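You operate a simulated robot arm through the tools that you are given. There is no shell and no other tool. Be economical: measure what you need, move in short steps, check, and stop when the job is done.

You are at the controls of a simulated robot arm. One attempt, no reset.

TASK
Strip the brown block and brush the chips off it.
Fine: open the clamp, bush to the drip tray, bolt to the rack's empty hole, brush back. Set down upright: red block brush. What is to be rubbed or washed off counts as gone when no trace of it is left.

The check looks at the end state, three seconds after you hand in, the way a careful person would. Anything else that was tipped, shoved, dropped, spilled or broken makes it a failure.

THE ROBOT
A 6-joint arm with a two-finger parallel gripper, fixed in place. Base frame: the origin is at the foot of the arm, x ahead of it, y to its left, z up; the work surface is at about z = 700. Units: mm, degrees, N and s.
With the tool pointing down near the work surface it reaches from about 220 to 720 mm from the base axis. Its first joint turns from -66.0 to 66.0 degrees. Payload 2.45 kg.
Tool frame: the origin (TCP) lies between the finger pads and is the grasp point; the fingertips stand 24 mm ahead of it; z points along the fingers, y is the line along which they close. Largest opening 68 mm; finger width 17, thickness 10; the body of the gripper, 40 by 70 mm, starts 41 mm behind the TCP.
Orientation is told as [roll, pitch, yaw] about the base's x, y, z axes, in that order, counted from this pose: with the fingers straight down and closing along the base's y, the tool's x points along the base's -x, its y along +y and its z along -z.

THE INTERFACE
- The arm moves only by the tool arm_command. Its argument "motion" is one flat list of numbers, 7 for each row, row after row: the shift along the base's x, y, z in cm, then the turn, a rotation vector about the base's x, y, z in degrees, then the closure in counts, from 0 (fully open) to 255 (shut). In form: [x, y, z, ax, ay, az, hand, x, y, z, ax, ay, az, hand, ...]. A call has 1 to 20 rows; each row shifts and turns the commanded pose from where the row before left it. Each row takes 0.2 s and may step no farther than 50 mm and 8.6 degrees from the row before; otherwise, or with a gripper value out of range, the whole call is refused. A pose out of reach is approached as far as the arm can. The call stops where the force on the tool passes 90 N (or 10 N more than at its start, if that is more) or the arm is blocked; 0.2 s more then pass. The fingers move at their own pace (about 108 mm/s each) and stop on an object; they squeeze with about 40 N. The grip force told is the motor's: it shows also when the fingers shut on nothing. Time passes only in rows, and 0.2 s behind the last, so rows that do not move let the fingers close. The reply holds the time, the measured pose of the TCP, the force on the tool along the base axes, the opening and the grip force, in the units named above and with some noise, with the torque about the TCP (base axes, N m) and any sound that the robot's microphone picked up, and new pictures: "show" is both (left out), scene, wrist or none.
- Cameras (640 x 400 px; columns grow to the right, rows downward): "scene" is fixed at [172, 409.5, 1458.9]; the picture's right is [-0.79, -0.61, 0.00], its down [-0.41, 0.53, -0.74] and it looks along [0.45, -0.59, -0.67] (base axes); focal length 319 px, centre (320, 200). "wrist" rides on the gripper at [84, 11, -75] in the tool frame; the picture's right is [-0.13, 0.99, 0.00], its down [-0.60, -0.08, -0.79] and it looks along [-0.79, -0.10, 0.61] (tool axes); focal length 251 px, centre (320, 200). There is no depth. A picture from a camera that has moved, and an enlarged one, comes with that camera's place and axes in the base frame and with its lens. The place of the scene camera against the robot may be out by one fixed shift of up to 18 mm in any direction.
- inspect(camera, box): a new picture of the part [left, top, right, bottom] of that camera's present view, enlarged. The clock stands still meanwhile.
- finish_job(): hands the job in; it is judged then, once.

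Go step by step. Nothing tells you positions but the pictures and the camera data: compare them with the known pose of the tool, close in by small moves and look again before you grip or let go. The budget is 120 turns and 200 pictures, counting those below and the enlarged ones. Unless the task says otherwise, let go and move clear before handing in, and close with one line.

The tools are called as name(argument=value, ...) on one line, values as JSON. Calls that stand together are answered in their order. arm_command: Moves the arm, as the interface text tells. Its arguments: {"type":"object","properties":{"motion":{"type":"array","items":{"type":"number"}},"show":{"type":"string","enum":["both","scene","wrist","none"]}},"required":["motion"]} The other tools are called the same way: inspect (camera, box) takes an enlarged picture of a part of a camera's view; finish_job () hands the job in.

At the start:

```text
t: 0.0
tcp_pos: [420.1, -115.3, 1111.0]
ee_rot: [0.0, 0.0, 0.1]
ft_force: [0.1, -0.1, -0.6]
wrist_torque: [0.01, 0.0, 0.02]
width: 67.8
finger_force: 0.1
```

scene: 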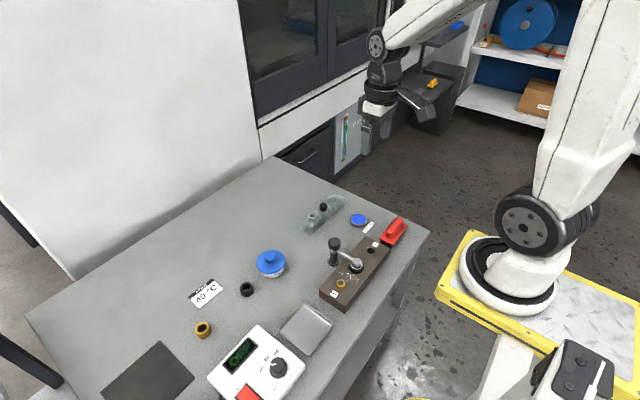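
wrist: 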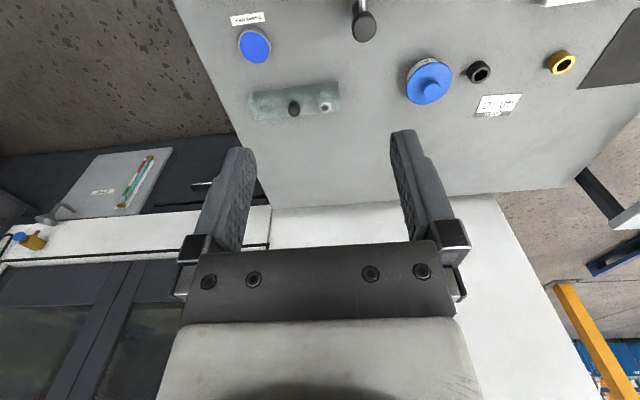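

I see a table with a brown block with a clamp, a rack, a red brush, a tray. I'll enlarge the scene first.

inspect(camera="scene", box=[290, 180, 430, 320])

inspect(camera="scene", box=[90, 240, 350, 400])

inspect(camera="wrist", box=[220, 0, 380, 130])

```text
2.86 times, centred on (360, 250) of scene
camera zoom: at [172.0, 409.5, 1458.9], right [-0.79, -0.61, 0.0], down [-0.41, 0.53, -0.74], along [0.45, -0.59, -0.67], focal length 912 px, centre (206, 57)
```

zoom: 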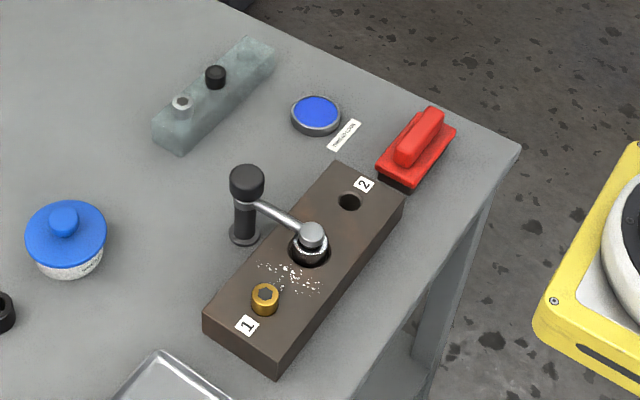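

```text
2.46 times, centred on (220, 320) of scene
camera zoom: at [172.0, 409.5, 1458.9], right [-0.79, -0.61, 0.0], down [-0.41, 0.53, -0.74], along [0.45, -0.59, -0.67], focal length 786 px, centre (566, -95)
```

zoom: 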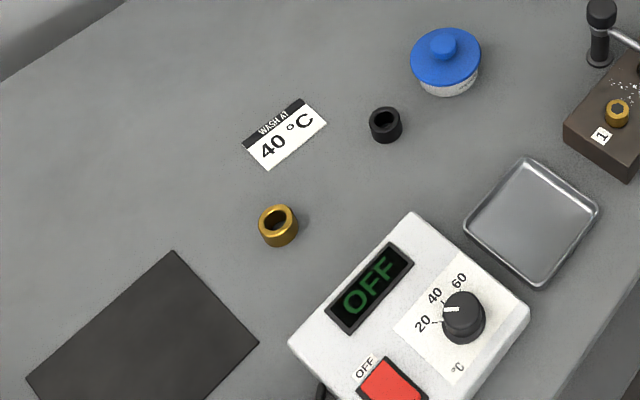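

```text
3.08 times, centred on (300, 65) of wrist
camera zoom: at [336.1, -104.1, 1185.7], right [0.13, 0.99, 0.0], down [0.6, -0.08, 0.79], along [0.79, -0.1, -0.61], focal length 774 px, centre (382, 615)
```

zoom: 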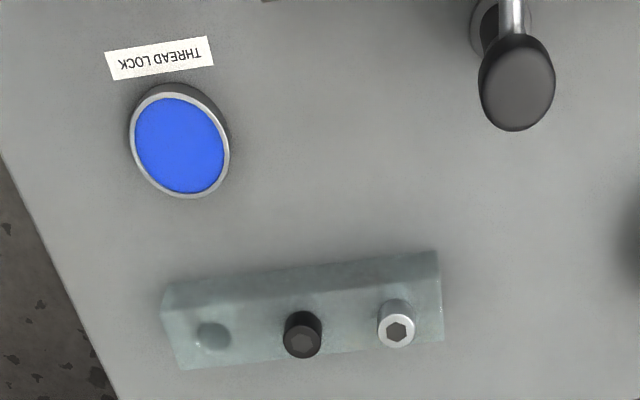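

The block runs along y at about x=410; the rack is at about x=611. I'll move back and lower for a close look at the clamp.

arm_command(motion=[-2.5, 2.1, -2.75, 0, 0, 0, 0, -2.5, 2.1, -2.75, 0, 0, 0, 0, -2.5, 2.1, -2.75, 0, 0, 0, 0, -2.5, 2.1, -2.75, 0, 0, 0, 0], show="both")

```text
t: 1.0
tcp_pos: [350.6, -38.5, 1003.9]
ee_rot: [0.0, 0.2, 0.0]
ft_force: [-0.2, 0.8, 0.0]
wrist_torque: [-0.02, 0.02, 0.02]
width: 68.2
finger_force: 0.0
out of reach, approached as far as the arm can: row 4
camera wrist: at [266.8, -27.4, 1077.6], right [0.13, 0.99, 0.0], down [0.6, -0.08, 0.79], along [0.79, -0.1, -0.61], focal length 251 px, centre (320, 200)
```

scene: 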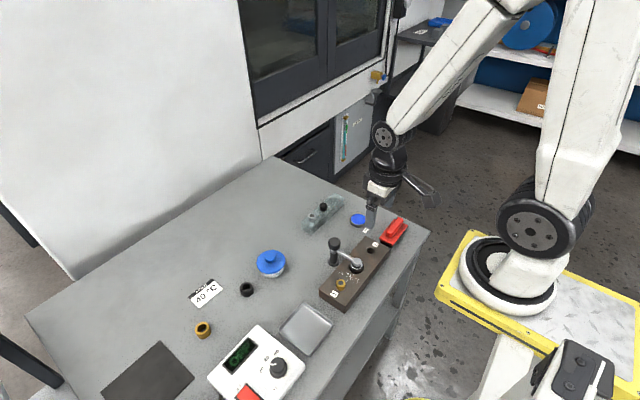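
wrist: 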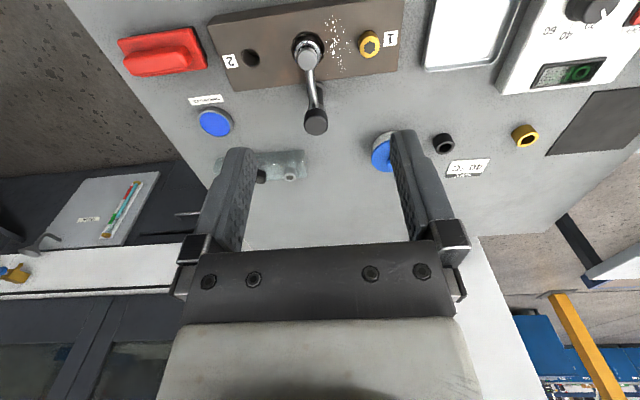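

inspect(camera="wrist", box=[200, 0, 430, 144])

inspect(camera="wrist", box=[100, 20, 240, 110])

inspect(camera="scene", box=[310, 225, 400, 315])

```text
2.78 times, centred on (315, 72) of wrist
camera zoom: at [266.8, -27.4, 1077.6], right [0.13, 0.99, 0.0], down [0.6, -0.08, 0.79], along [0.79, -0.1, -0.61], focal length 698 px, centre (334, 556)
```

zoom: 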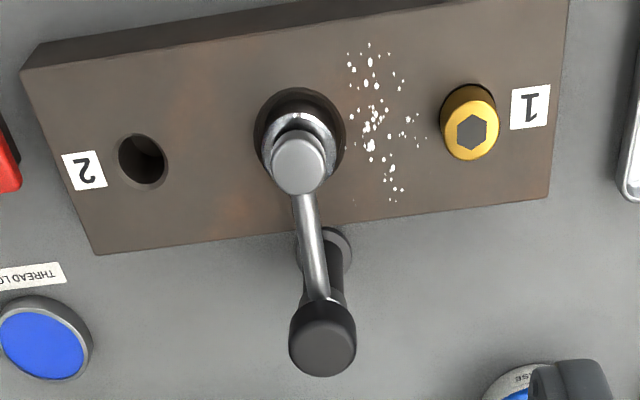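

```text
4.44 times, centred on (170, 65) of wrist
camera zoom: at [266.8, -27.4, 1077.6], right [0.13, 0.99, 0.0], down [0.6, -0.08, 0.79], along [0.79, -0.1, -0.61], focal length 1118 px, centre (987, 800)
```

zoom: 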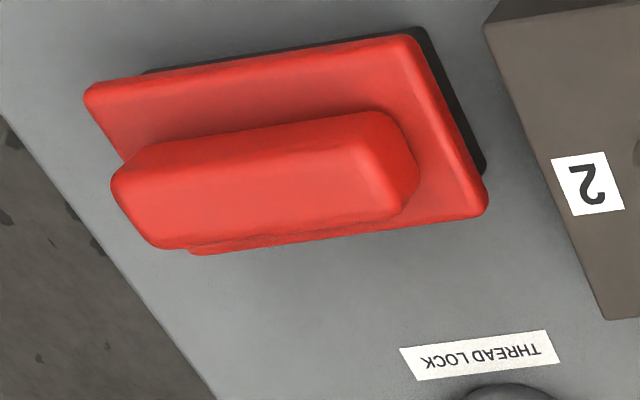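

```text
4.44 times, centred on (355, 270) of scene
camera zoom: at [172.0, 409.5, 1458.9], right [-0.79, -0.61, 0.0], down [-0.41, 0.53, -0.74], along [0.45, -0.59, -0.67], focal length 1419 px, centre (164, -111)
```

zoom: 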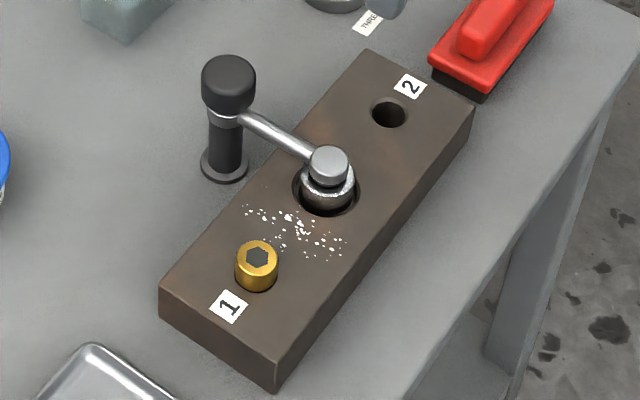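

The clamp is a post with a black knob at about (474,-58,~792); its arm runs along -x to a pad on the bush at about (400,-59). I'll hover above the knob first, then grip and try turning.

arm_command(motion=[4, -0.5, -2.0, 0, 0, 0, 0, 4, -0.5, -3, 0, 0, 0, 0, 4, -0.5, -3, 0, 0, 0, 0, 0, 0, 0, 0, 0, 0, 0])

```text
refused: row 2 steps farther than a row can; nothing moved
```

arm_command(motion=[3, -0.5, -2.0, 0, 0, 0, 0, 3, -0.5, -3, 0, 0, 0, 0, 3, -0.5, -3, 0, 0, 0, 0, 3, -0.5, -2, 0, 0, 0, 0, 0, 0, 0, 0, 0, 0, 0])

```text
t: 2.2
tcp_pos: [471.5, -56.3, 902.6]
ee_rot: [0.0, 0.0, -0.1]
ft_force: [0.7, 0.6, 0.0]
wrist_torque: [0.02, 0.01, 0.02]
width: 67.9
finger_force: 0.1
camera wrist: at [386.9, -46.5, 977.1], right [0.13, 0.99, 0.0], down [0.6, -0.08, 0.79], along [0.79, -0.1, -0.61], focal length 251 px, centre (320, 200)
```

scene: 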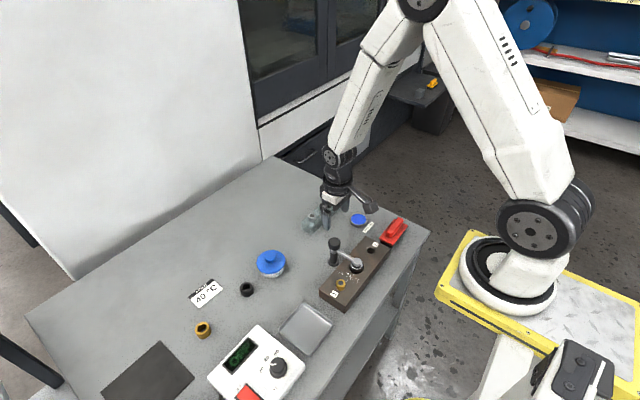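
wrist: 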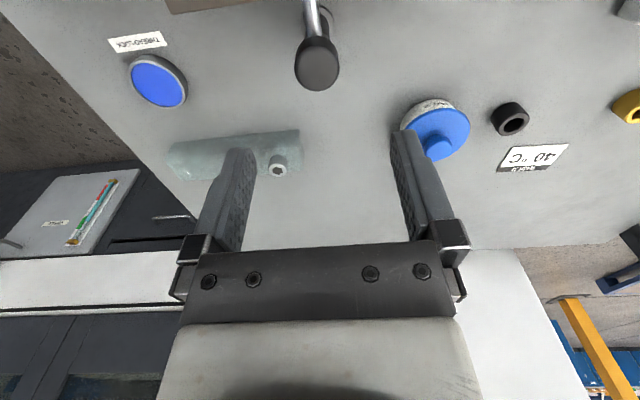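

Knob top is about (471,-59.5,795). I'll descend to just above it and check.

arm_command(motion=[0, -0.3, -4, 0, 0, 0, 0, 0, 0, -3.5, 0, 0, 0, 0, 0, 0, 0, 0, 0, 0, 0])

inspect(camera="scene", box=[290, 180, 400, 300])

```text
t: 3.0
tcp_pos: [470.8, -56.9, 826.7]
ee_rot: [0.0, 0.0, 0.1]
ft_force: [-0.8, -0.2, 0.5]
wrist_torque: [-0.01, 0.0, -0.01]
width: 68.4
finger_force: 0.1
camera wrist: at [387.0, -47.1, 900.9], right [0.13, 0.99, 0.0], down [0.6, -0.08, 0.79], along [0.79, -0.1, -0.61], focal length 251 px, centre (320, 200)
```

scene: 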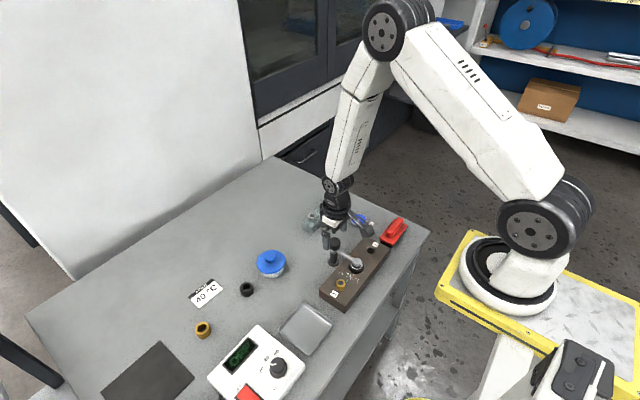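
wrist: 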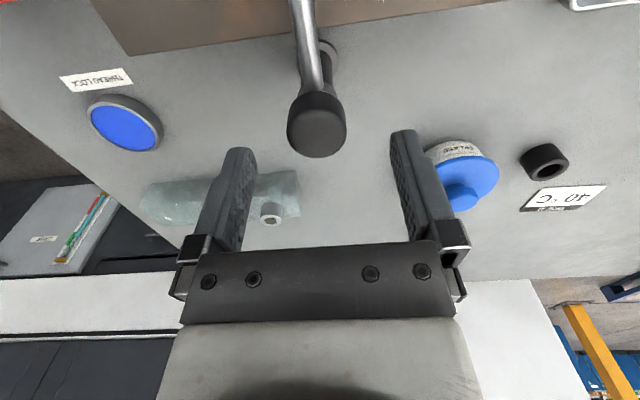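

```text
3.33 times, centred on (345, 240) of scene
camera zoom: at [172.0, 409.5, 1458.9], right [-0.79, -0.61, 0.0], down [-0.41, 0.53, -0.74], along [0.45, -0.59, -0.67], focal length 1064 px, centre (237, 67)
```

zoom: 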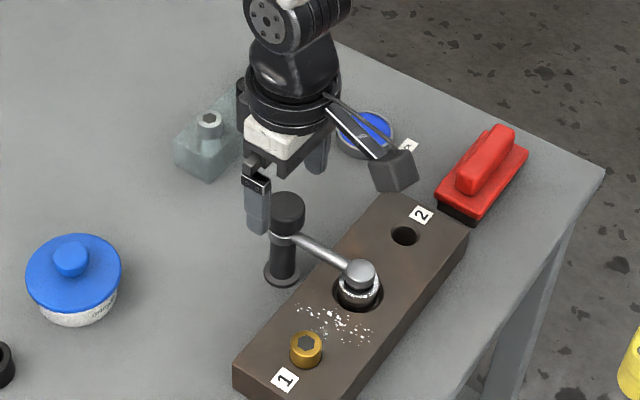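

Knob at (474,-59), top z about 788. Descend and grip it.

arm_command(motion=[0.3, -0.2, -2, 0, 0, 0, 0, 0, 0, -1.6, 0, 0, 0, 0, 0, 0, 0, 0, 0, 0, 150, 0, 0, 0, 0, 0, 0, 150, 0, 0, 0, 0, 0, 0, 150])

inspect(camera="scene", box=[290, 180, 400, 300])

```text
t: 4.2
tcp_pos: [476.4, -59.6, 793.7]
ee_rot: [0.0, 0.0, -0.1]
ft_force: [2.0, 7.8, -1.2]
wrist_torque: [0.49, 0.06, 0.03]
width: 33.7
finger_force: 44.8
camera wrist: at [391.3, -49.5, 866.7], right [0.13, 0.99, 0.0], down [0.6, -0.08, 0.79], along [0.79, -0.1, -0.61], focal length 251 px, centre (320, 200)
```

scene: 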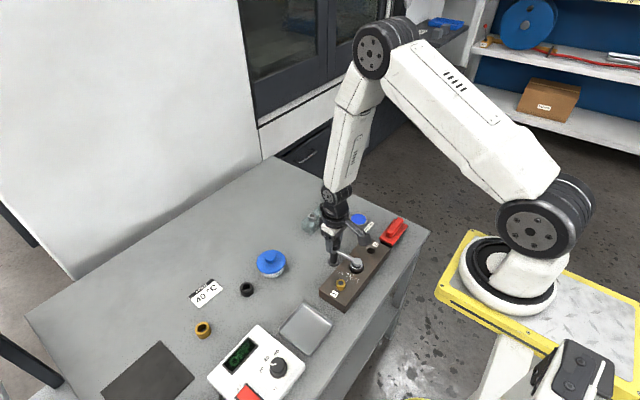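
wrist: 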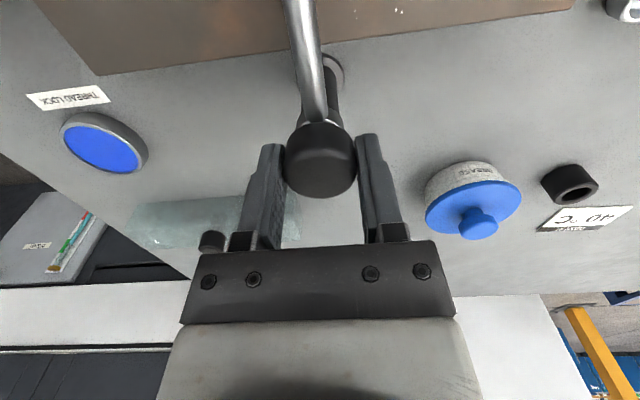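

```text
3.33 times, centred on (345, 240) of scene
camera zoom: at [172.1, 409.7, 1458.8], right [-0.79, -0.61, 0.0], down [-0.41, 0.53, -0.74], along [0.45, -0.59, -0.67], focal length 1064 px, centre (237, 67)
```

zoom: 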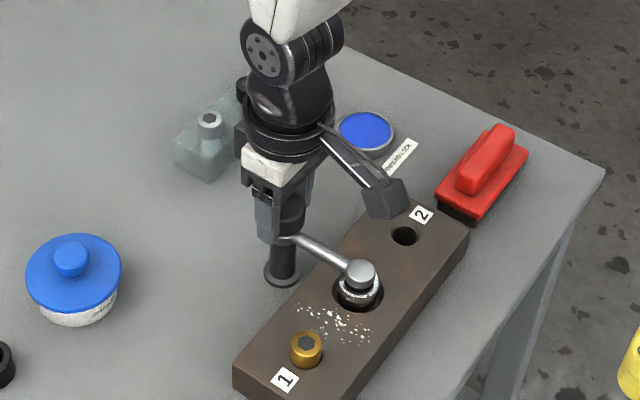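

Gripped. Try a small turn about z, swinging the arm toward -y.

arm_command(motion=[0, 0, 0, 0, 0, 6, 150, 0, 0, 0, 0, 0, 6, 150, 0, 0, 0, 0, 0, 0, 150])

inspect(camera="scene", box=[290, 180, 400, 300])

```text
t: 5.0
tcp_pos: [475.6, -59.3, 793.2]
ee_rot: [0.0, -0.1, 12.1]
ft_force: [11.9, 20.6, -0.1]
wrist_torque: [0.48, 0.94, 0.0]
width: 33.8
finger_force: 45.4
camera wrist: at [390.7, -67.2, 866.5], right [-0.08, 1.0, 0.0], down [0.61, 0.05, 0.79], along [0.79, 0.06, -0.61], focal length 251 px, centre (320, 200)
```

scene: 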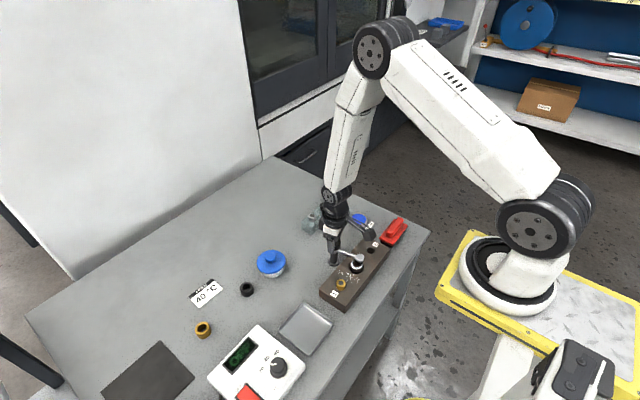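
wrist: 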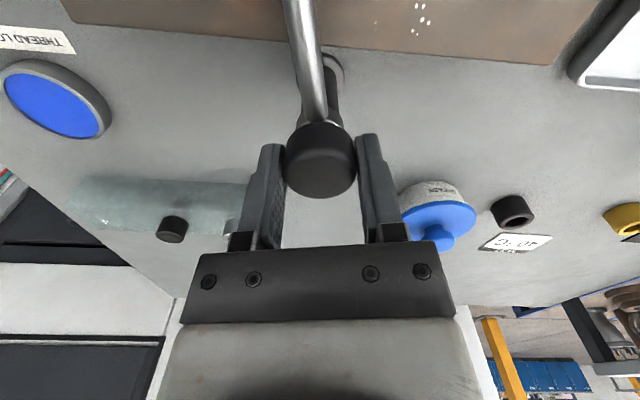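

```text
3.33 times, centred on (345, 240) of scene
camera zoom: at [172.3, 410.0, 1458.7], right [-0.79, -0.61, 0.0], down [-0.41, 0.53, -0.74], along [0.45, -0.59, -0.67], focal length 1064 px, centre (237, 67)
```

zoom: 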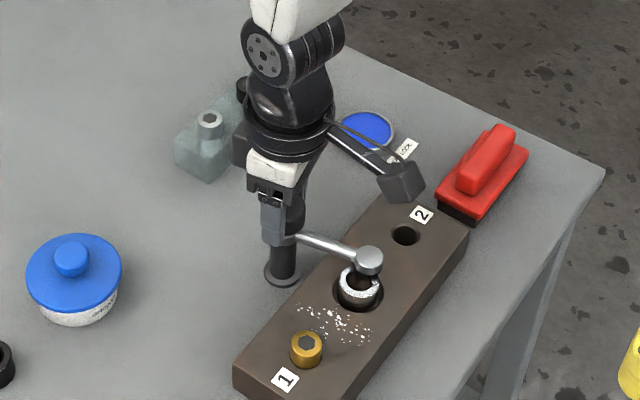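

It swings freely. Continue to about 100°.

arm_command(motion=[0.05, 0.1, 0, 0, 0, 8, 150, 0, 0, 0, 0, 0, 8, 150, 0, 0, 0, 0, 0, 8, 150, 0, 0, 0, 0, 0, 8, 150, 0, 0, 0, 0, 0, 8, 150, 0, 0, 0, 0, 0, 0, 150], show="none")

```text
t: 6.4
tcp_pos: [474.7, -60.2, 792.3]
ee_rot: [0.0, 0.0, 52.1]
ft_force: [17.5, 14.5, -30.2]
wrist_torque: [-0.01, -0.42, 0.0]
width: 33.8
finger_force: 44.5
```

arm_command(motion=[0.05, 0.1, -0.1, 0, 0, 8, 150, 0, 0, 0, 0, 0, 8, 150, 0, 0, 0, 0, 0, 8, 150, 0, 0, 0, 0, 0, 8, 150, 0, 0, 0, 0, 0, 8, 150, 0, 0, 0, 0, 0, 0, 150])

inspect(camera="scene", box=[290, 180, 400, 300])

```text
t: 7.8
tcp_pos: [475.7, -59.1, 792.8]
ee_rot: [0.0, 0.1, 92.1]
ft_force: [-7.3, -21.0, 30.4]
wrist_torque: [-0.04, 0.52, -0.03]
width: 33.9
finger_force: 45.2
camera wrist: at [466.8, -144.0, 866.3], right [-1.0, 0.09, 0.0], down [0.06, 0.61, 0.79], along [0.07, 0.79, -0.61], focal length 251 px, centre (320, 200)
```

scene: 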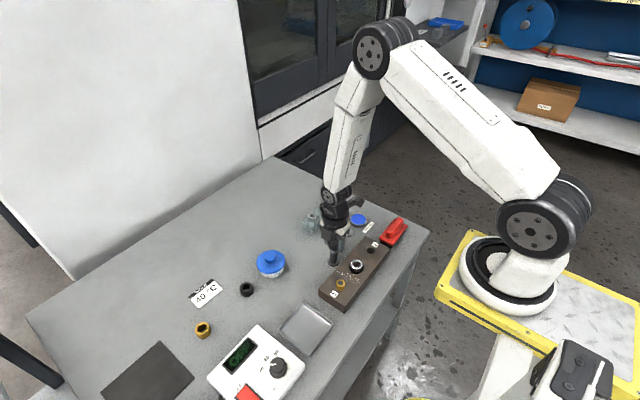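
wrist: 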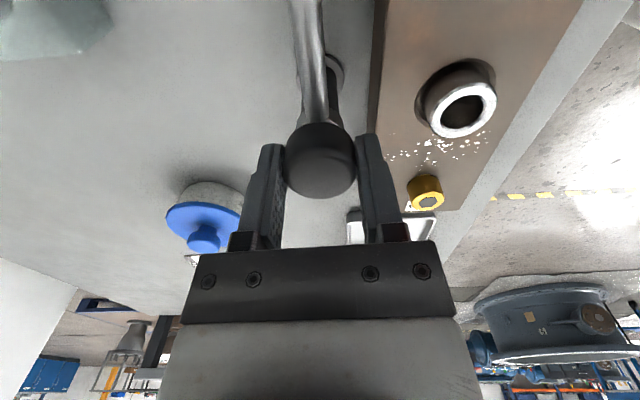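

```text
3.33 times, centred on (345, 240) of scene
camera zoom: at [171.4, 409.1, 1459.1], right [-0.79, -0.61, 0.0], down [-0.41, 0.53, -0.74], along [0.45, -0.59, -0.67], focal length 1064 px, centre (237, 67)
```

zoom: 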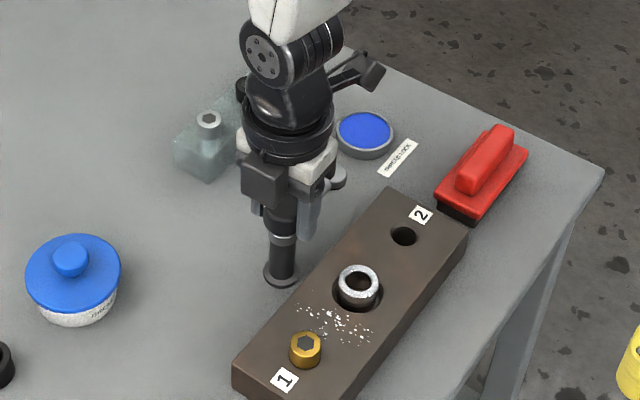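

The pad is clear of the bush. A little further, then release and rise.

arm_command(motion=[0, -0.1, 0.1, 0, 0, 8, 150, 0, 0, 0, 0, 0, 8, 150, 0, 0, 0, 0, 0, 0, 150, 0, 0, 0, 0, 0, 0, 0, 0, 0, 0, 0, 0, 0, 0, 0, 0, 3, 0, 0, 0, 0, 0, 0, 5, 0, 0, 0, 0, 0, 0, 4, 0, 0, 0, 0])

inspect(camera="scene", box=[290, 180, 400, 300])

```text
t: 9.6
tcp_pos: [476.6, -58.1, 913.2]
ee_rot: [0.1, 0.0, 108.1]
ft_force: [0.2, 0.2, -0.2]
wrist_torque: [-0.02, 0.01, -0.01]
width: 68.1
finger_force: 0.1
camera wrist: at [490.7, -142.1, 987.4], right [-0.98, -0.18, 0.0], down [-0.11, 0.6, 0.79], along [-0.15, 0.78, -0.61], focal length 251 px, centre (320, 200)
```

scene: 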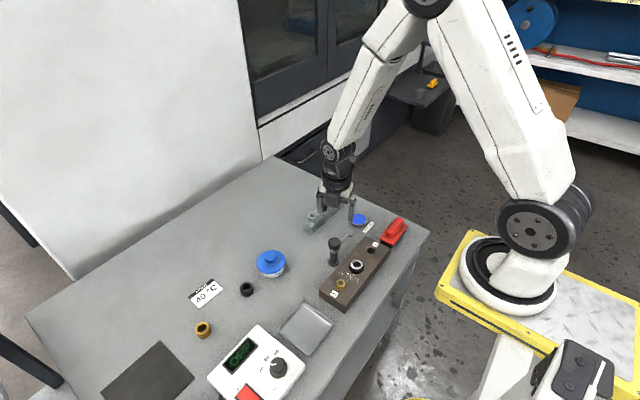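
wrist: 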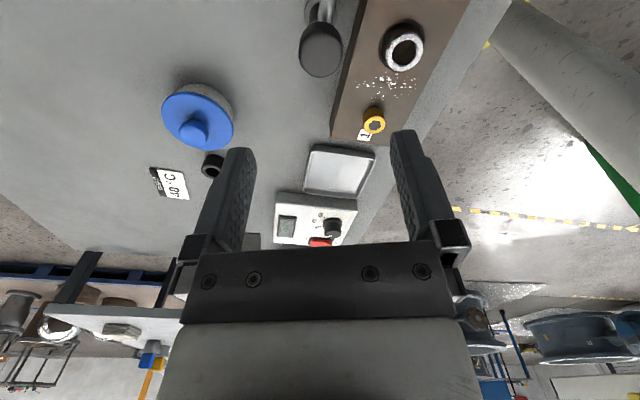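

```text
3.33 times, centred on (345, 240) of scene
camera zoom: at [172.0, 409.5, 1458.9], right [-0.79, -0.61, 0.0], down [-0.41, 0.53, -0.74], along [0.45, -0.59, -0.67], focal length 1064 px, centre (237, 67)
```

zoom: 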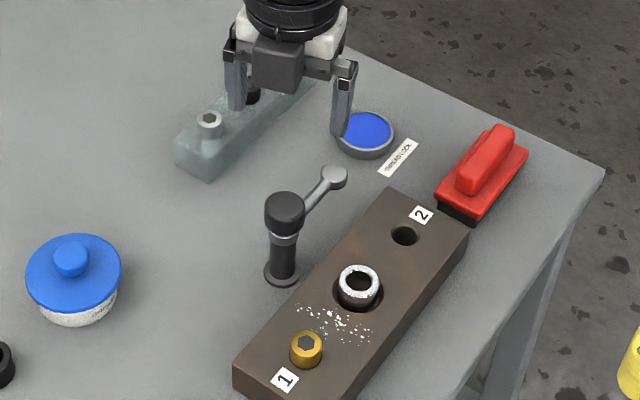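

Clamp is open. Now return to yaw 0 and look straight at the bush and bolt.

arm_command(motion=[-0.9, 0, 0, 0, 0, -8.31, 0, -0.9, 0, 0, 0, 0, -8.31, 0, -0.9, 0, 0, 0, 0, -8.31, 0, -0.9, 0, 0, 0, 0, -8.31, 0, -0.9, 0, 0, 0, 0, -8.31, 0, -0.9, 0, 0, 0, 0, -8.31, 0, -0.9, 0, 0, 0, 0, -8.31, 0, -0.9, 0, 0, 0, 0, -8.31, 0, -0.9, 0, 0, 0, 0, -8.31, 0, -0.9, 0, 0, 0, 0, -8.31, 0, -0.9, 0, 0, 0, 0, -8.31, 0, -0.9, 0, 0, 0, 0, -8.31, 0, -0.9, 0, 0, 0, 0, -8.31, 0, 0, 0, 0, 0, 0, 0, 0], show="wrist")

inspect(camera="wrist", box=[220, 0, 460, 150])

```text
t: 12.6
tcp_pos: [358.7, -62.3, 913.1]
ee_rot: [-0.1, 0.0, -0.1]
ft_force: [0.4, 0.4, -0.3]
wrist_torque: [0.03, 0.02, -0.01]
width: 67.9
finger_force: 0.0
camera wrist: at [274.9, -50.3, 986.9], right [0.13, 0.99, 0.0], down [0.6, -0.08, 0.79], along [0.79, -0.1, -0.61], focal length 251 px, centre (320, 200)
```

wrist: 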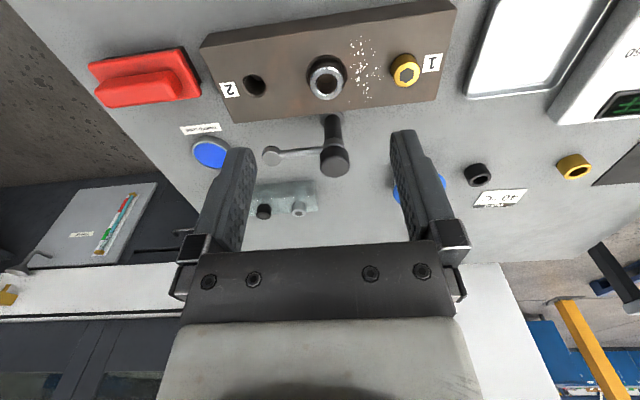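

```text
2.67 times, centred on (340, 75) of wrist
camera zoom: at [274.9, -50.3, 986.9], right [0.13, 0.99, 0.0], down [0.6, -0.08, 0.79], along [0.79, -0.1, -0.61], focal length 670 px, centre (267, 533)
```

zoom: 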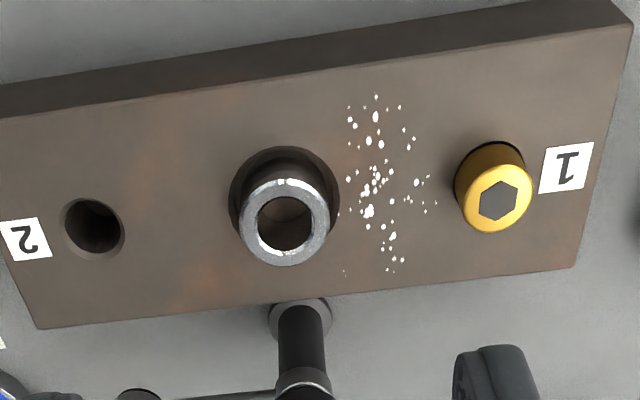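

Bush is at about (399,-59), top near z=757, standing about 15 mm above the block. Hover above it with the fingers partly closed and check.

arm_command(motion=[2, 0.15, -3, 0, 0, 0, 60, 2, 0.15, -4, 0, 0, 0, 60, 0, 0, -4, 0, 0, 0, 60, 0, 0, 0, 0, 0, 0, 60], show="wrist")

inspect(camera="scene", box=[310, 210, 400, 310])

```text
t: 13.6
tcp_pos: [397.4, -54.6, 801.4]
ee_rot: [-0.1, 0.0, 0.0]
ft_force: [0.6, -0.4, 0.1]
wrist_torque: [0.01, 0.01, 0.0]
width: 51.7
finger_force: 0.0
camera wrist: at [313.9, -45.0, 875.3], right [0.13, 0.99, 0.0], down [0.6, -0.08, 0.79], along [0.79, -0.1, -0.61], focal length 251 px, centre (320, 200)
```

wrist: 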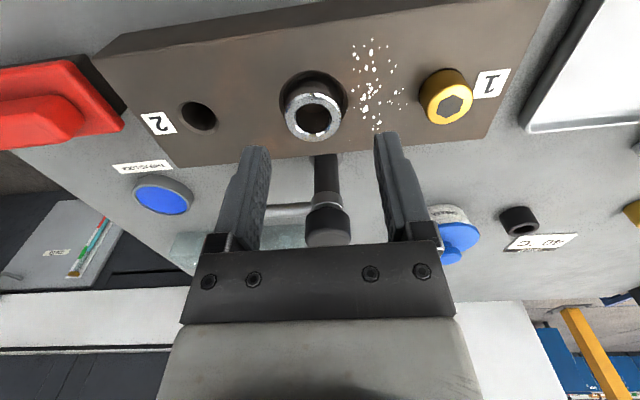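

```text
4.00 times, centred on (355, 260) of scene
camera zoom: at [172.0, 409.5, 1458.9], right [-0.79, -0.61, 0.0], down [-0.41, 0.53, -0.74], along [0.45, -0.59, -0.67], focal length 1277 px, centre (180, -40)
```

zoom: 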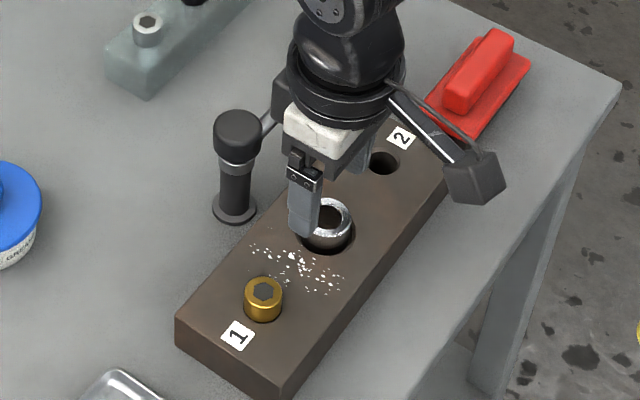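

Block top now looks to be about z=731 and bush top about 747. Descend further, checking.

arm_command(motion=[0.1, -0.35, -2, 0, 0, 0, 60, 0, 0, -1.0, 0, 0, 0, 60, 0, 0, 0, 0, 0, 0, 60], show="wrist")

inspect(camera="scene", box=[320, 220, 390, 300])

```text
t: 14.4
tcp_pos: [399.8, -60.3, 773.6]
ee_rot: [0.0, 0.0, -0.1]
ft_force: [0.1, -0.1, 0.0]
wrist_torque: [0.0, -0.02, -0.05]
width: 52.3
finger_force: 0.0
camera wrist: at [315.4, -49.7, 847.0], right [0.13, 0.99, 0.0], down [0.6, -0.08, 0.79], along [0.79, -0.1, -0.61], focal length 251 px, centre (320, 200)
```

wrist: 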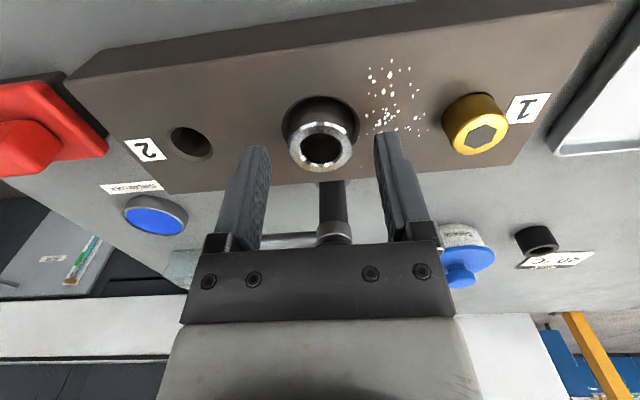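

```text
5.00 times, centred on (355, 260) of scene
camera zoom: at [172.0, 409.5, 1458.9], right [-0.79, -0.61, 0.0], down [-0.41, 0.53, -0.74], along [0.45, -0.59, -0.67], focal length 1596 px, centre (145, -100)
```

zoom: 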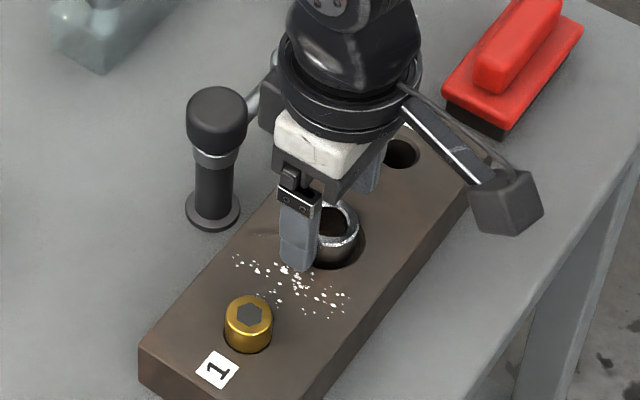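

Aligned; bush top is about z=747. Lower 14 mm and close.

arm_command(motion=[0, 0, -0.7, 0, 0, 0, 60, 0, 0, -0.7, 0, 0, 0, 60, 0, 0, 0, 0, 0, 0, 160, 0, 0, 0, 0, 0, 0, 160, 0, 0, 0, 0, 0, 0, 160], show="wrist")

inspect(camera="scene", box=[320, 220, 390, 300])

```text
t: 15.6
tcp_pos: [399.9, -60.8, 759.7]
ee_rot: [0.0, 0.0, 0.0]
ft_force: [0.4, 1.7, 37.8]
wrist_torque: [-0.03, 0.18, 0.11]
width: 32.0
finger_force: 40.0
camera wrist: at [315.4, -50.5, 834.0], right [0.13, 0.99, 0.0], down [0.6, -0.08, 0.79], along [0.79, -0.1, -0.61], focal length 251 px, centre (320, 200)
```

wrist: 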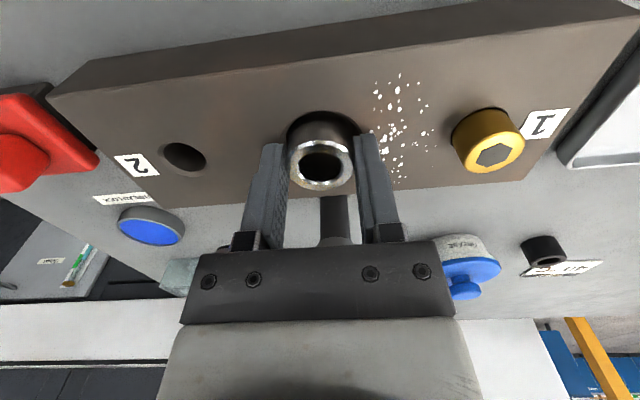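

```text
5.00 times, centred on (355, 260) of scene
camera zoom: at [171.5, 409.6, 1458.9], right [-0.79, -0.61, 0.0], down [-0.41, 0.53, -0.74], along [0.45, -0.59, -0.67], focal length 1596 px, centre (145, -100)
```

zoom: 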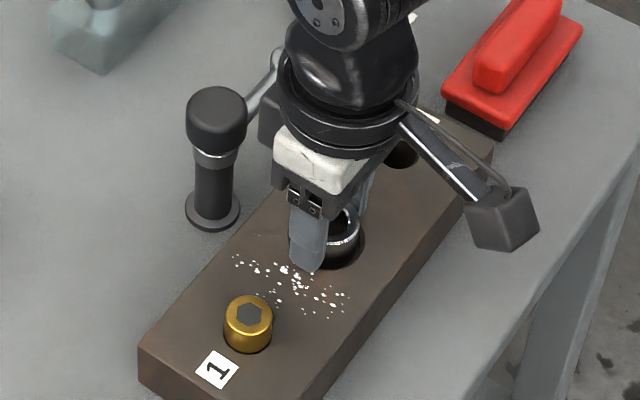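

Gripped at 32 mm; the tips touch the block top at about z=735.5. Lift straight up.

arm_command(motion=[0, 0, 0.3, 0, 0, 0, 160, 0, 0, 1, 0, 0, 0, 160, 0, 0, 2, 0, 0, 0, 160, 0, 0, 4, 0, 0, 0, 160, 0, 0, 4, 0, 0, 0, 160, 0, 0, 0, 0, 0, 0, 160])

```text
t: 17.0
tcp_pos: [401.4, -58.9, 871.5]
ee_rot: [0.0, 0.0, 0.1]
ft_force: [0.0, 0.4, -0.8]
wrist_torque: [0.0, 0.0, 0.04]
width: 31.7
finger_force: 39.5
camera wrist: at [317.0, -48.5, 945.8], right [0.13, 0.99, 0.0], down [0.6, -0.08, 0.79], along [0.79, -0.1, -0.61], focal length 251 px, centre (320, 200)
```

scene: 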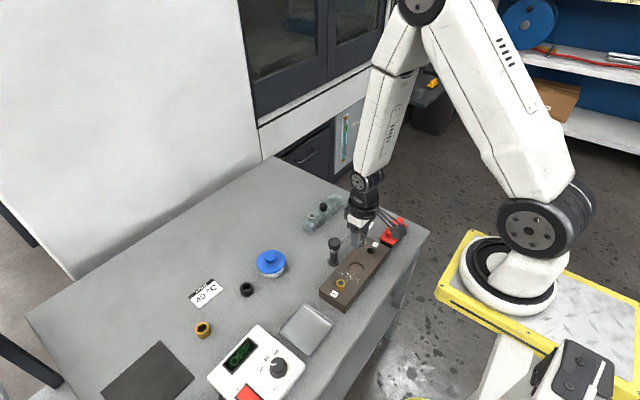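
wrist: 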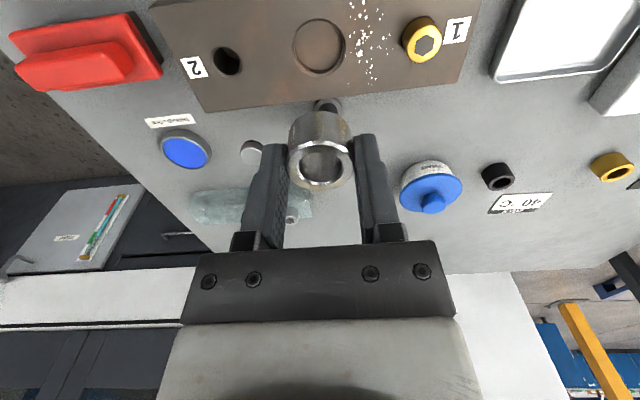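

Bush is out. Carry it toward the drip tray and look.

arm_command(motion=[-0.5, 4, 0, 0, 0, 0, 160, -0.5, 4, 0, 0, 0, 0, 160, -0.5, 4, 0, 0, 0, 0, 160, -0.5, 4, 0, 0, 0, 0, 160, 0, 3, 0, 0, 0, 0, 160, 0, 0, 0, 0, 0, 0, 160])

inspect(camera="wrist", box=[240, 0, 480, 200])

inspect(camera="scene", box=[240, 220, 400, 360])

```text
t: 18.4
tcp_pos: [377.2, 131.9, 871.5]
ee_rot: [0.0, 0.0, 0.0]
ft_force: [-0.2, -0.5, -0.8]
wrist_torque: [0.01, 0.02, 0.01]
width: 31.6
finger_force: 39.6
camera wrist: at [293.8, 143.3, 945.0], right [0.13, 0.99, 0.0], down [0.6, -0.08, 0.79], along [0.79, -0.1, -0.61], focal length 251 px, centre (320, 200)
```

scene: 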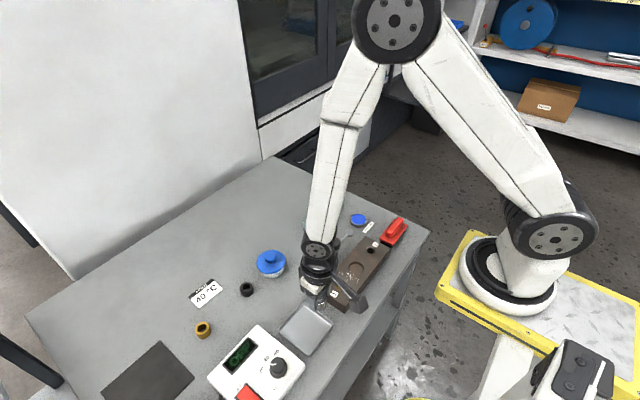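
wrist: 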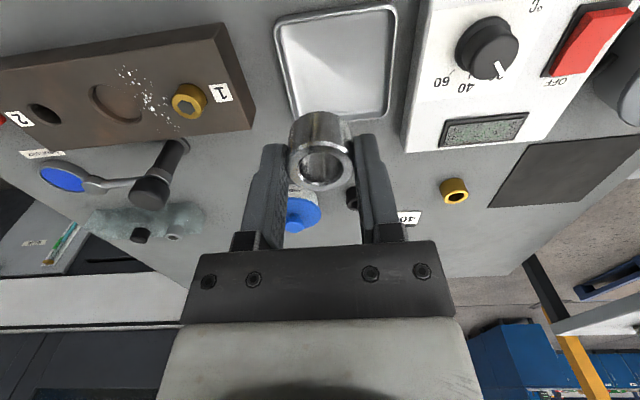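

```text
2.00 times, centred on (360, 100) of wrist
camera zoom: at [293.8, 143.3, 945.0], right [0.13, 0.99, 0.0], down [0.6, -0.08, 0.79], along [0.79, -0.1, -0.61], focal length 503 px, centre (240, 400)
```

zoom: 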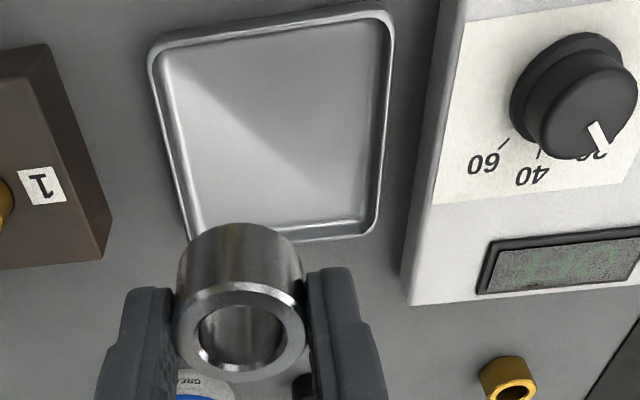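

```text
2.86 times, centred on (320, 290) of scene
camera zoom: at [172.0, 409.5, 1458.9], right [-0.79, -0.61, 0.0], down [-0.41, 0.53, -0.74], along [0.45, -0.59, -0.67], focal length 912 px, centre (320, -57)
```

zoom: 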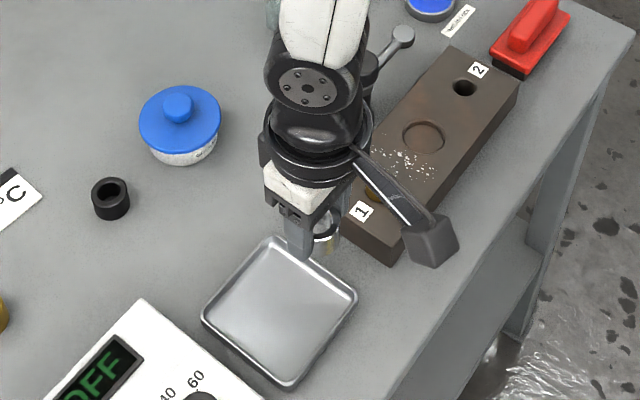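

The tray spans about x 365–465, y 96–195, centre (415,146); bush bottom is about 30 mm below the TCP. Move over the centre and lower gently.

arm_command(motion=[1.9, 0.7, 0, 0, 0, 0, 160, 1.9, 0.7, -3, 0, 0, 0, 160, 0, 0, -4.5, 0, 0, 0, 160, 0, 0, -4.0, 0, 0, 0, 160, 0, 0, -1.0, 0, 0, 0, 160, 0, 0, 0, 0, 0, 0, 160])

inspect(camera="scene", box=[260, 260, 350, 360])

```text
t: 19.8
tcp_pos: [416.3, 143.6, 746.6]
ee_rot: [0.0, 0.0, 0.1]
ft_force: [0.5, -0.2, -1.0]
wrist_torque: [-0.03, 0.02, 0.0]
width: 31.7
finger_force: 40.3
camera wrist: at [331.8, 154.3, 820.1], right [0.13, 0.99, 0.0], down [0.6, -0.08, 0.79], along [0.79, -0.1, -0.61], focal length 251 px, centre (320, 200)
```

scene: 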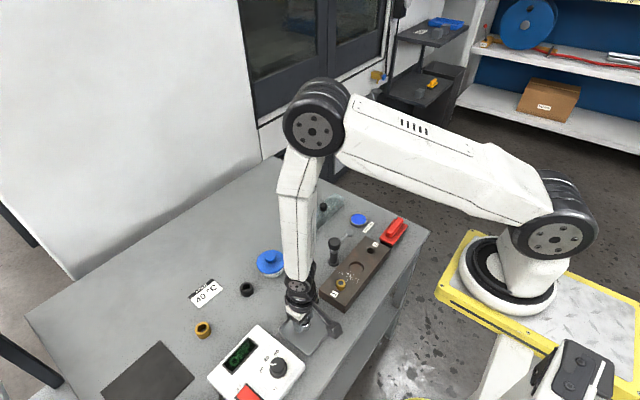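
wrist: 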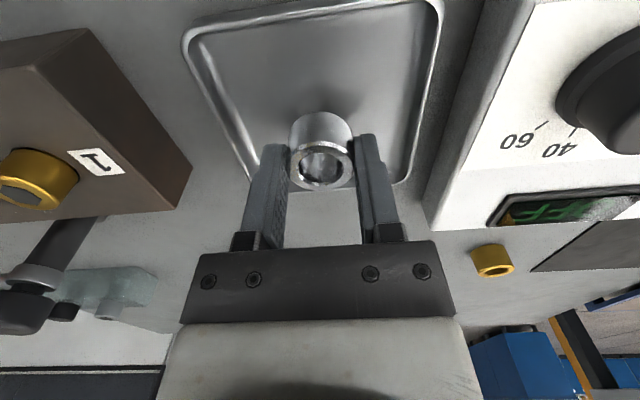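

```text
4.00 times, centred on (305, 310) of scene
camera zoom: at [172.0, 409.5, 1458.9], right [-0.79, -0.61, 0.0], down [-0.41, 0.53, -0.74], along [0.45, -0.59, -0.67], focal length 1277 px, centre (380, -240)
```

zoom: 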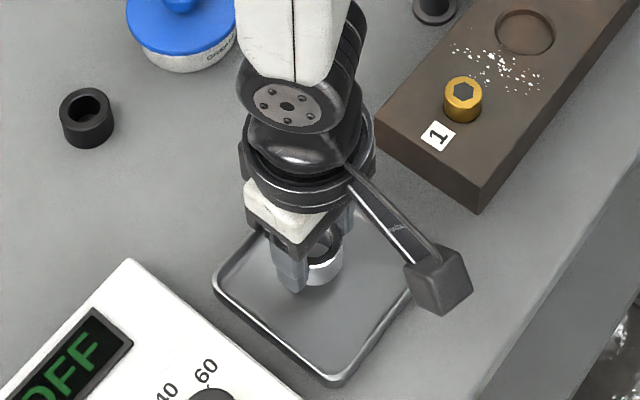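

arm_command(motion=[0, 0, -0.4, 0, 0, 0, 160, 0, 0, -0.3, 0, 0, 0, 160, 0, 0, -0.2, 0, 0, 0, 160, 0, 0, 0, 0, 0, 0, 160], show="none")

```text
t: 20.8
tcp_pos: [418.1, 143.4, 737.3]
ee_rot: [0.0, 0.0, 0.0]
ft_force: [1.2, -0.5, -0.8]
wrist_torque: [0.01, 0.02, -0.01]
width: 31.6
finger_force: 40.0
```

arm_command(motion=[0, 0, -0.2, 0, 0, 0, 160, 0, 0, -0.2, 0, 0, 0, 160, 0, 0, 0, 0, 0, 0, 160], show="none")

inspect(camera="scene", box=[270, 290, 340, 360])

```text
t: 21.6
tcp_pos: [417.2, 144.5, 734.8]
ee_rot: [0.0, -0.1, 0.0]
ft_force: [-10.9, 6.5, 31.9]
wrist_torque: [0.14, 0.2, 0.02]
width: 31.8
finger_force: 39.6
```

```text
5.71 times, centred on (305, 325) of scene
camera zoom: at [171.3, 409.5, 1459.0], right [-0.79, -0.61, 0.0], down [-0.41, 0.53, -0.74], along [0.45, -0.59, -0.67], focal length 1824 px, centre (406, -514)
```

zoom: 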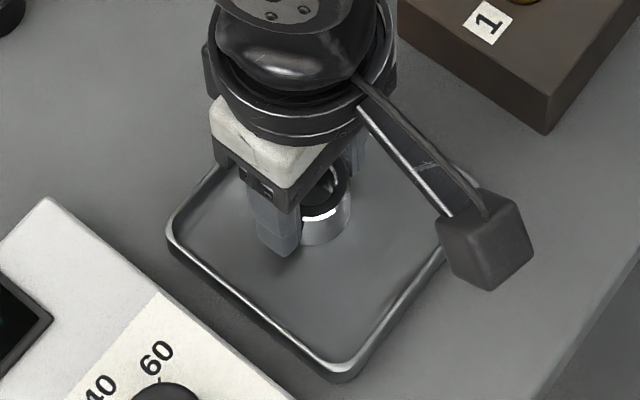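

It touches down. Release part-open and rise.

arm_command(motion=[0, 0, 0.1, 0, 0, 0, 160, 0, 0, 0, 0, 0, 0, 90, 0, 0, 0, 0, 0, 0, 90, 0, 0, 2, 0, 0, 0, 90, 0, 0, 4, 0, 0, 0, 90, 0, 0, 4, 0, 0, 0, 90, 0, -4, 2, 0, 0, 0, 60, 0, -4, 0, 0, 0, 0, 60, -1, -3, 0, 0, 0, 0, 60, 0, 0, 0, 0, 0, 0, 60])

inspect(camera="wrist", box=[240, 0, 480, 150])

inspect(camera="scene", box=[260, 240, 380, 360])

```text
t: 23.8
tcp_pos: [407.0, 34.0, 853.9]
ee_rot: [0.0, -0.1, 0.1]
ft_force: [-0.2, 0.1, 0.2]
wrist_torque: [-0.02, 0.02, -0.01]
width: 51.7
finger_force: 0.0
camera wrist: at [322.0, 44.2, 927.1], right [0.13, 0.99, 0.0], down [0.6, -0.08, 0.79], along [0.79, -0.1, -0.61], focal length 251 px, centre (320, 200)
```

scene: 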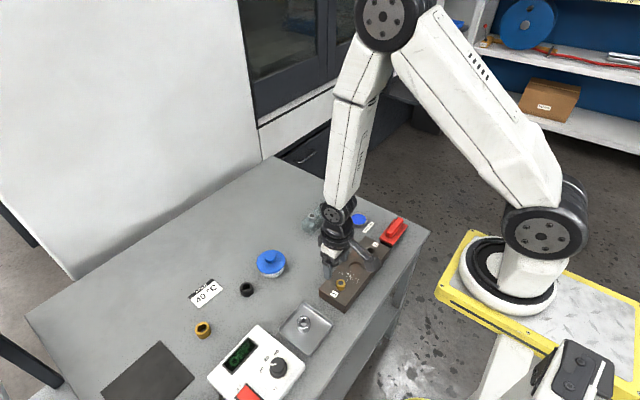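
wrist: 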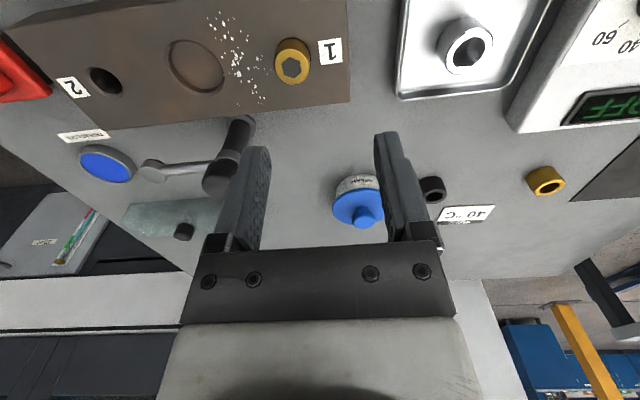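

```text
2.67 times, centred on (360, 75) of wrist
camera zoom: at [322.0, 44.2, 927.1], right [0.13, 0.99, 0.0], down [0.6, -0.08, 0.79], along [0.79, -0.1, -0.61], focal length 670 px, centre (213, 533)
```

zoom: 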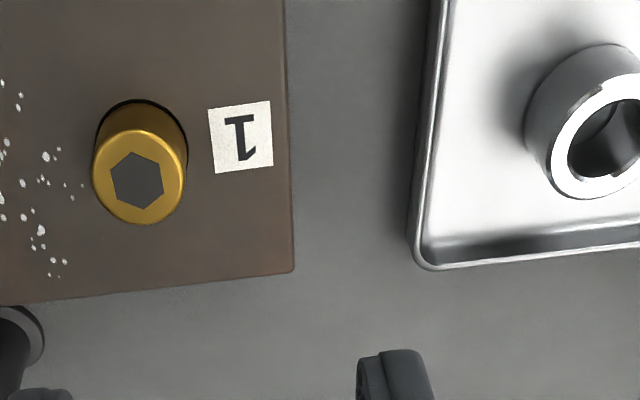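

```text
3.33 times, centred on (320, 300) of scene
camera zoom: at [172.0, 409.5, 1458.9], right [-0.79, -0.61, 0.0], down [-0.41, 0.53, -0.74], along [0.45, -0.59, -0.67], focal length 1064 px, centre (320, -133)
```

zoom: 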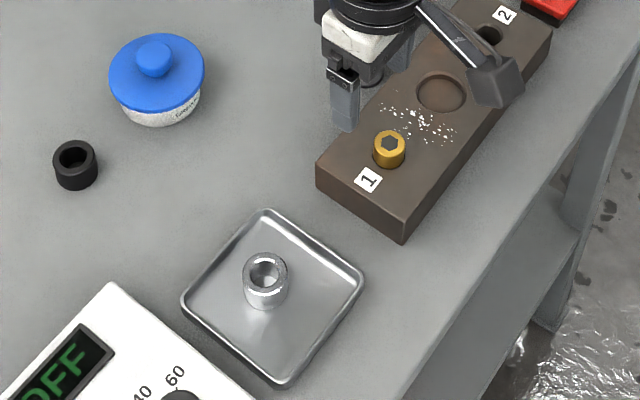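

Bush stands upright in the tray. The bolt head is about (401,15), top near z=751; hover over it.

arm_command(motion=[-0.3, -1, -3, 0, 0, 0, 60, -0.3, -0.9, -3, 0, 0, 0, 60, 0, 0, -2, 0, 0, 0, 60, 0, 0, 0, 0, 0, 0, 60], show="wrist")

inspect(camera="scene", box=[310, 240, 380, 310])

```text
t: 24.8
tcp_pos: [400.2, 14.3, 773.9]
ee_rot: [-0.1, 0.0, 0.0]
ft_force: [0.1, -0.4, 1.0]
wrist_torque: [0.01, -0.03, 0.05]
width: 52.1
finger_force: 0.0
camera wrist: at [316.4, 24.2, 848.8], right [0.13, 0.99, 0.0], down [0.6, -0.08, 0.79], along [0.79, -0.1, -0.61], focal length 251 px, centre (320, 200)
```

wrist: 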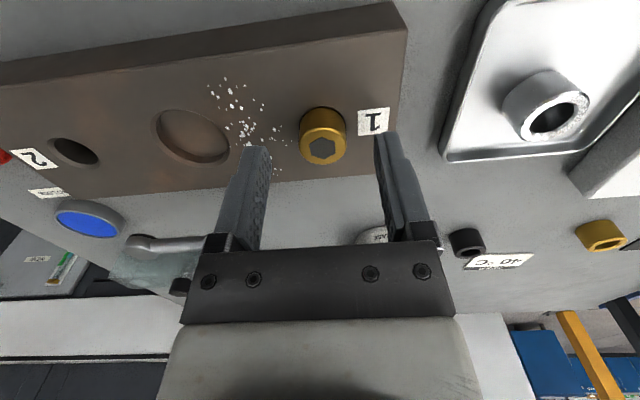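

```text
5.71 times, centred on (345, 275) of scene
camera zoom: at [172.0, 409.5, 1458.9], right [-0.79, -0.61, 0.0], down [-0.41, 0.53, -0.74], along [0.45, -0.59, -0.67], focal length 1824 px, centre (177, -229)
```

zoom: 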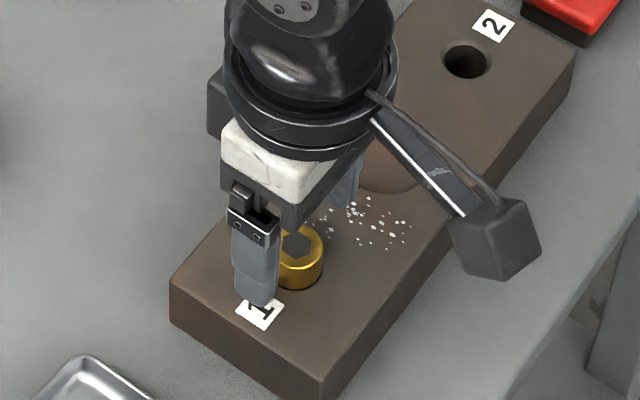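

Aligned. Lower and close on the bolt head.

arm_command(motion=[0, 0, -0.7, 0, 0, 0, 60, 0, 0, -0.5, 0, 0, 0, 60, 0, 0, 0, 0, 0, 0, 200, 0, 0, 0, 0, 0, 0, 200, 0, 0, 0, 0, 0, 0, 200], show="wrist")

```text
t: 26.0
tcp_pos: [401.1, 14.5, 763.1]
ee_rot: [0.0, 0.0, -0.1]
ft_force: [-0.2, -0.3, -0.3]
wrist_torque: [0.0, 0.04, 0.04]
width: 22.5
finger_force: 39.0
camera wrist: at [316.8, 25.1, 837.4], right [0.13, 0.99, 0.0], down [0.6, -0.08, 0.79], along [0.79, -0.1, -0.61], focal length 251 px, centre (320, 200)
```

wrist: 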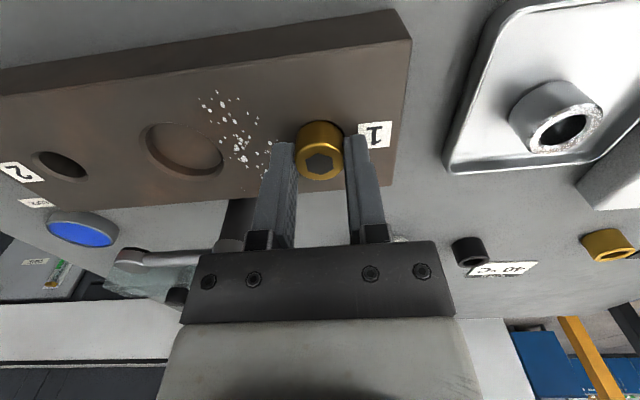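

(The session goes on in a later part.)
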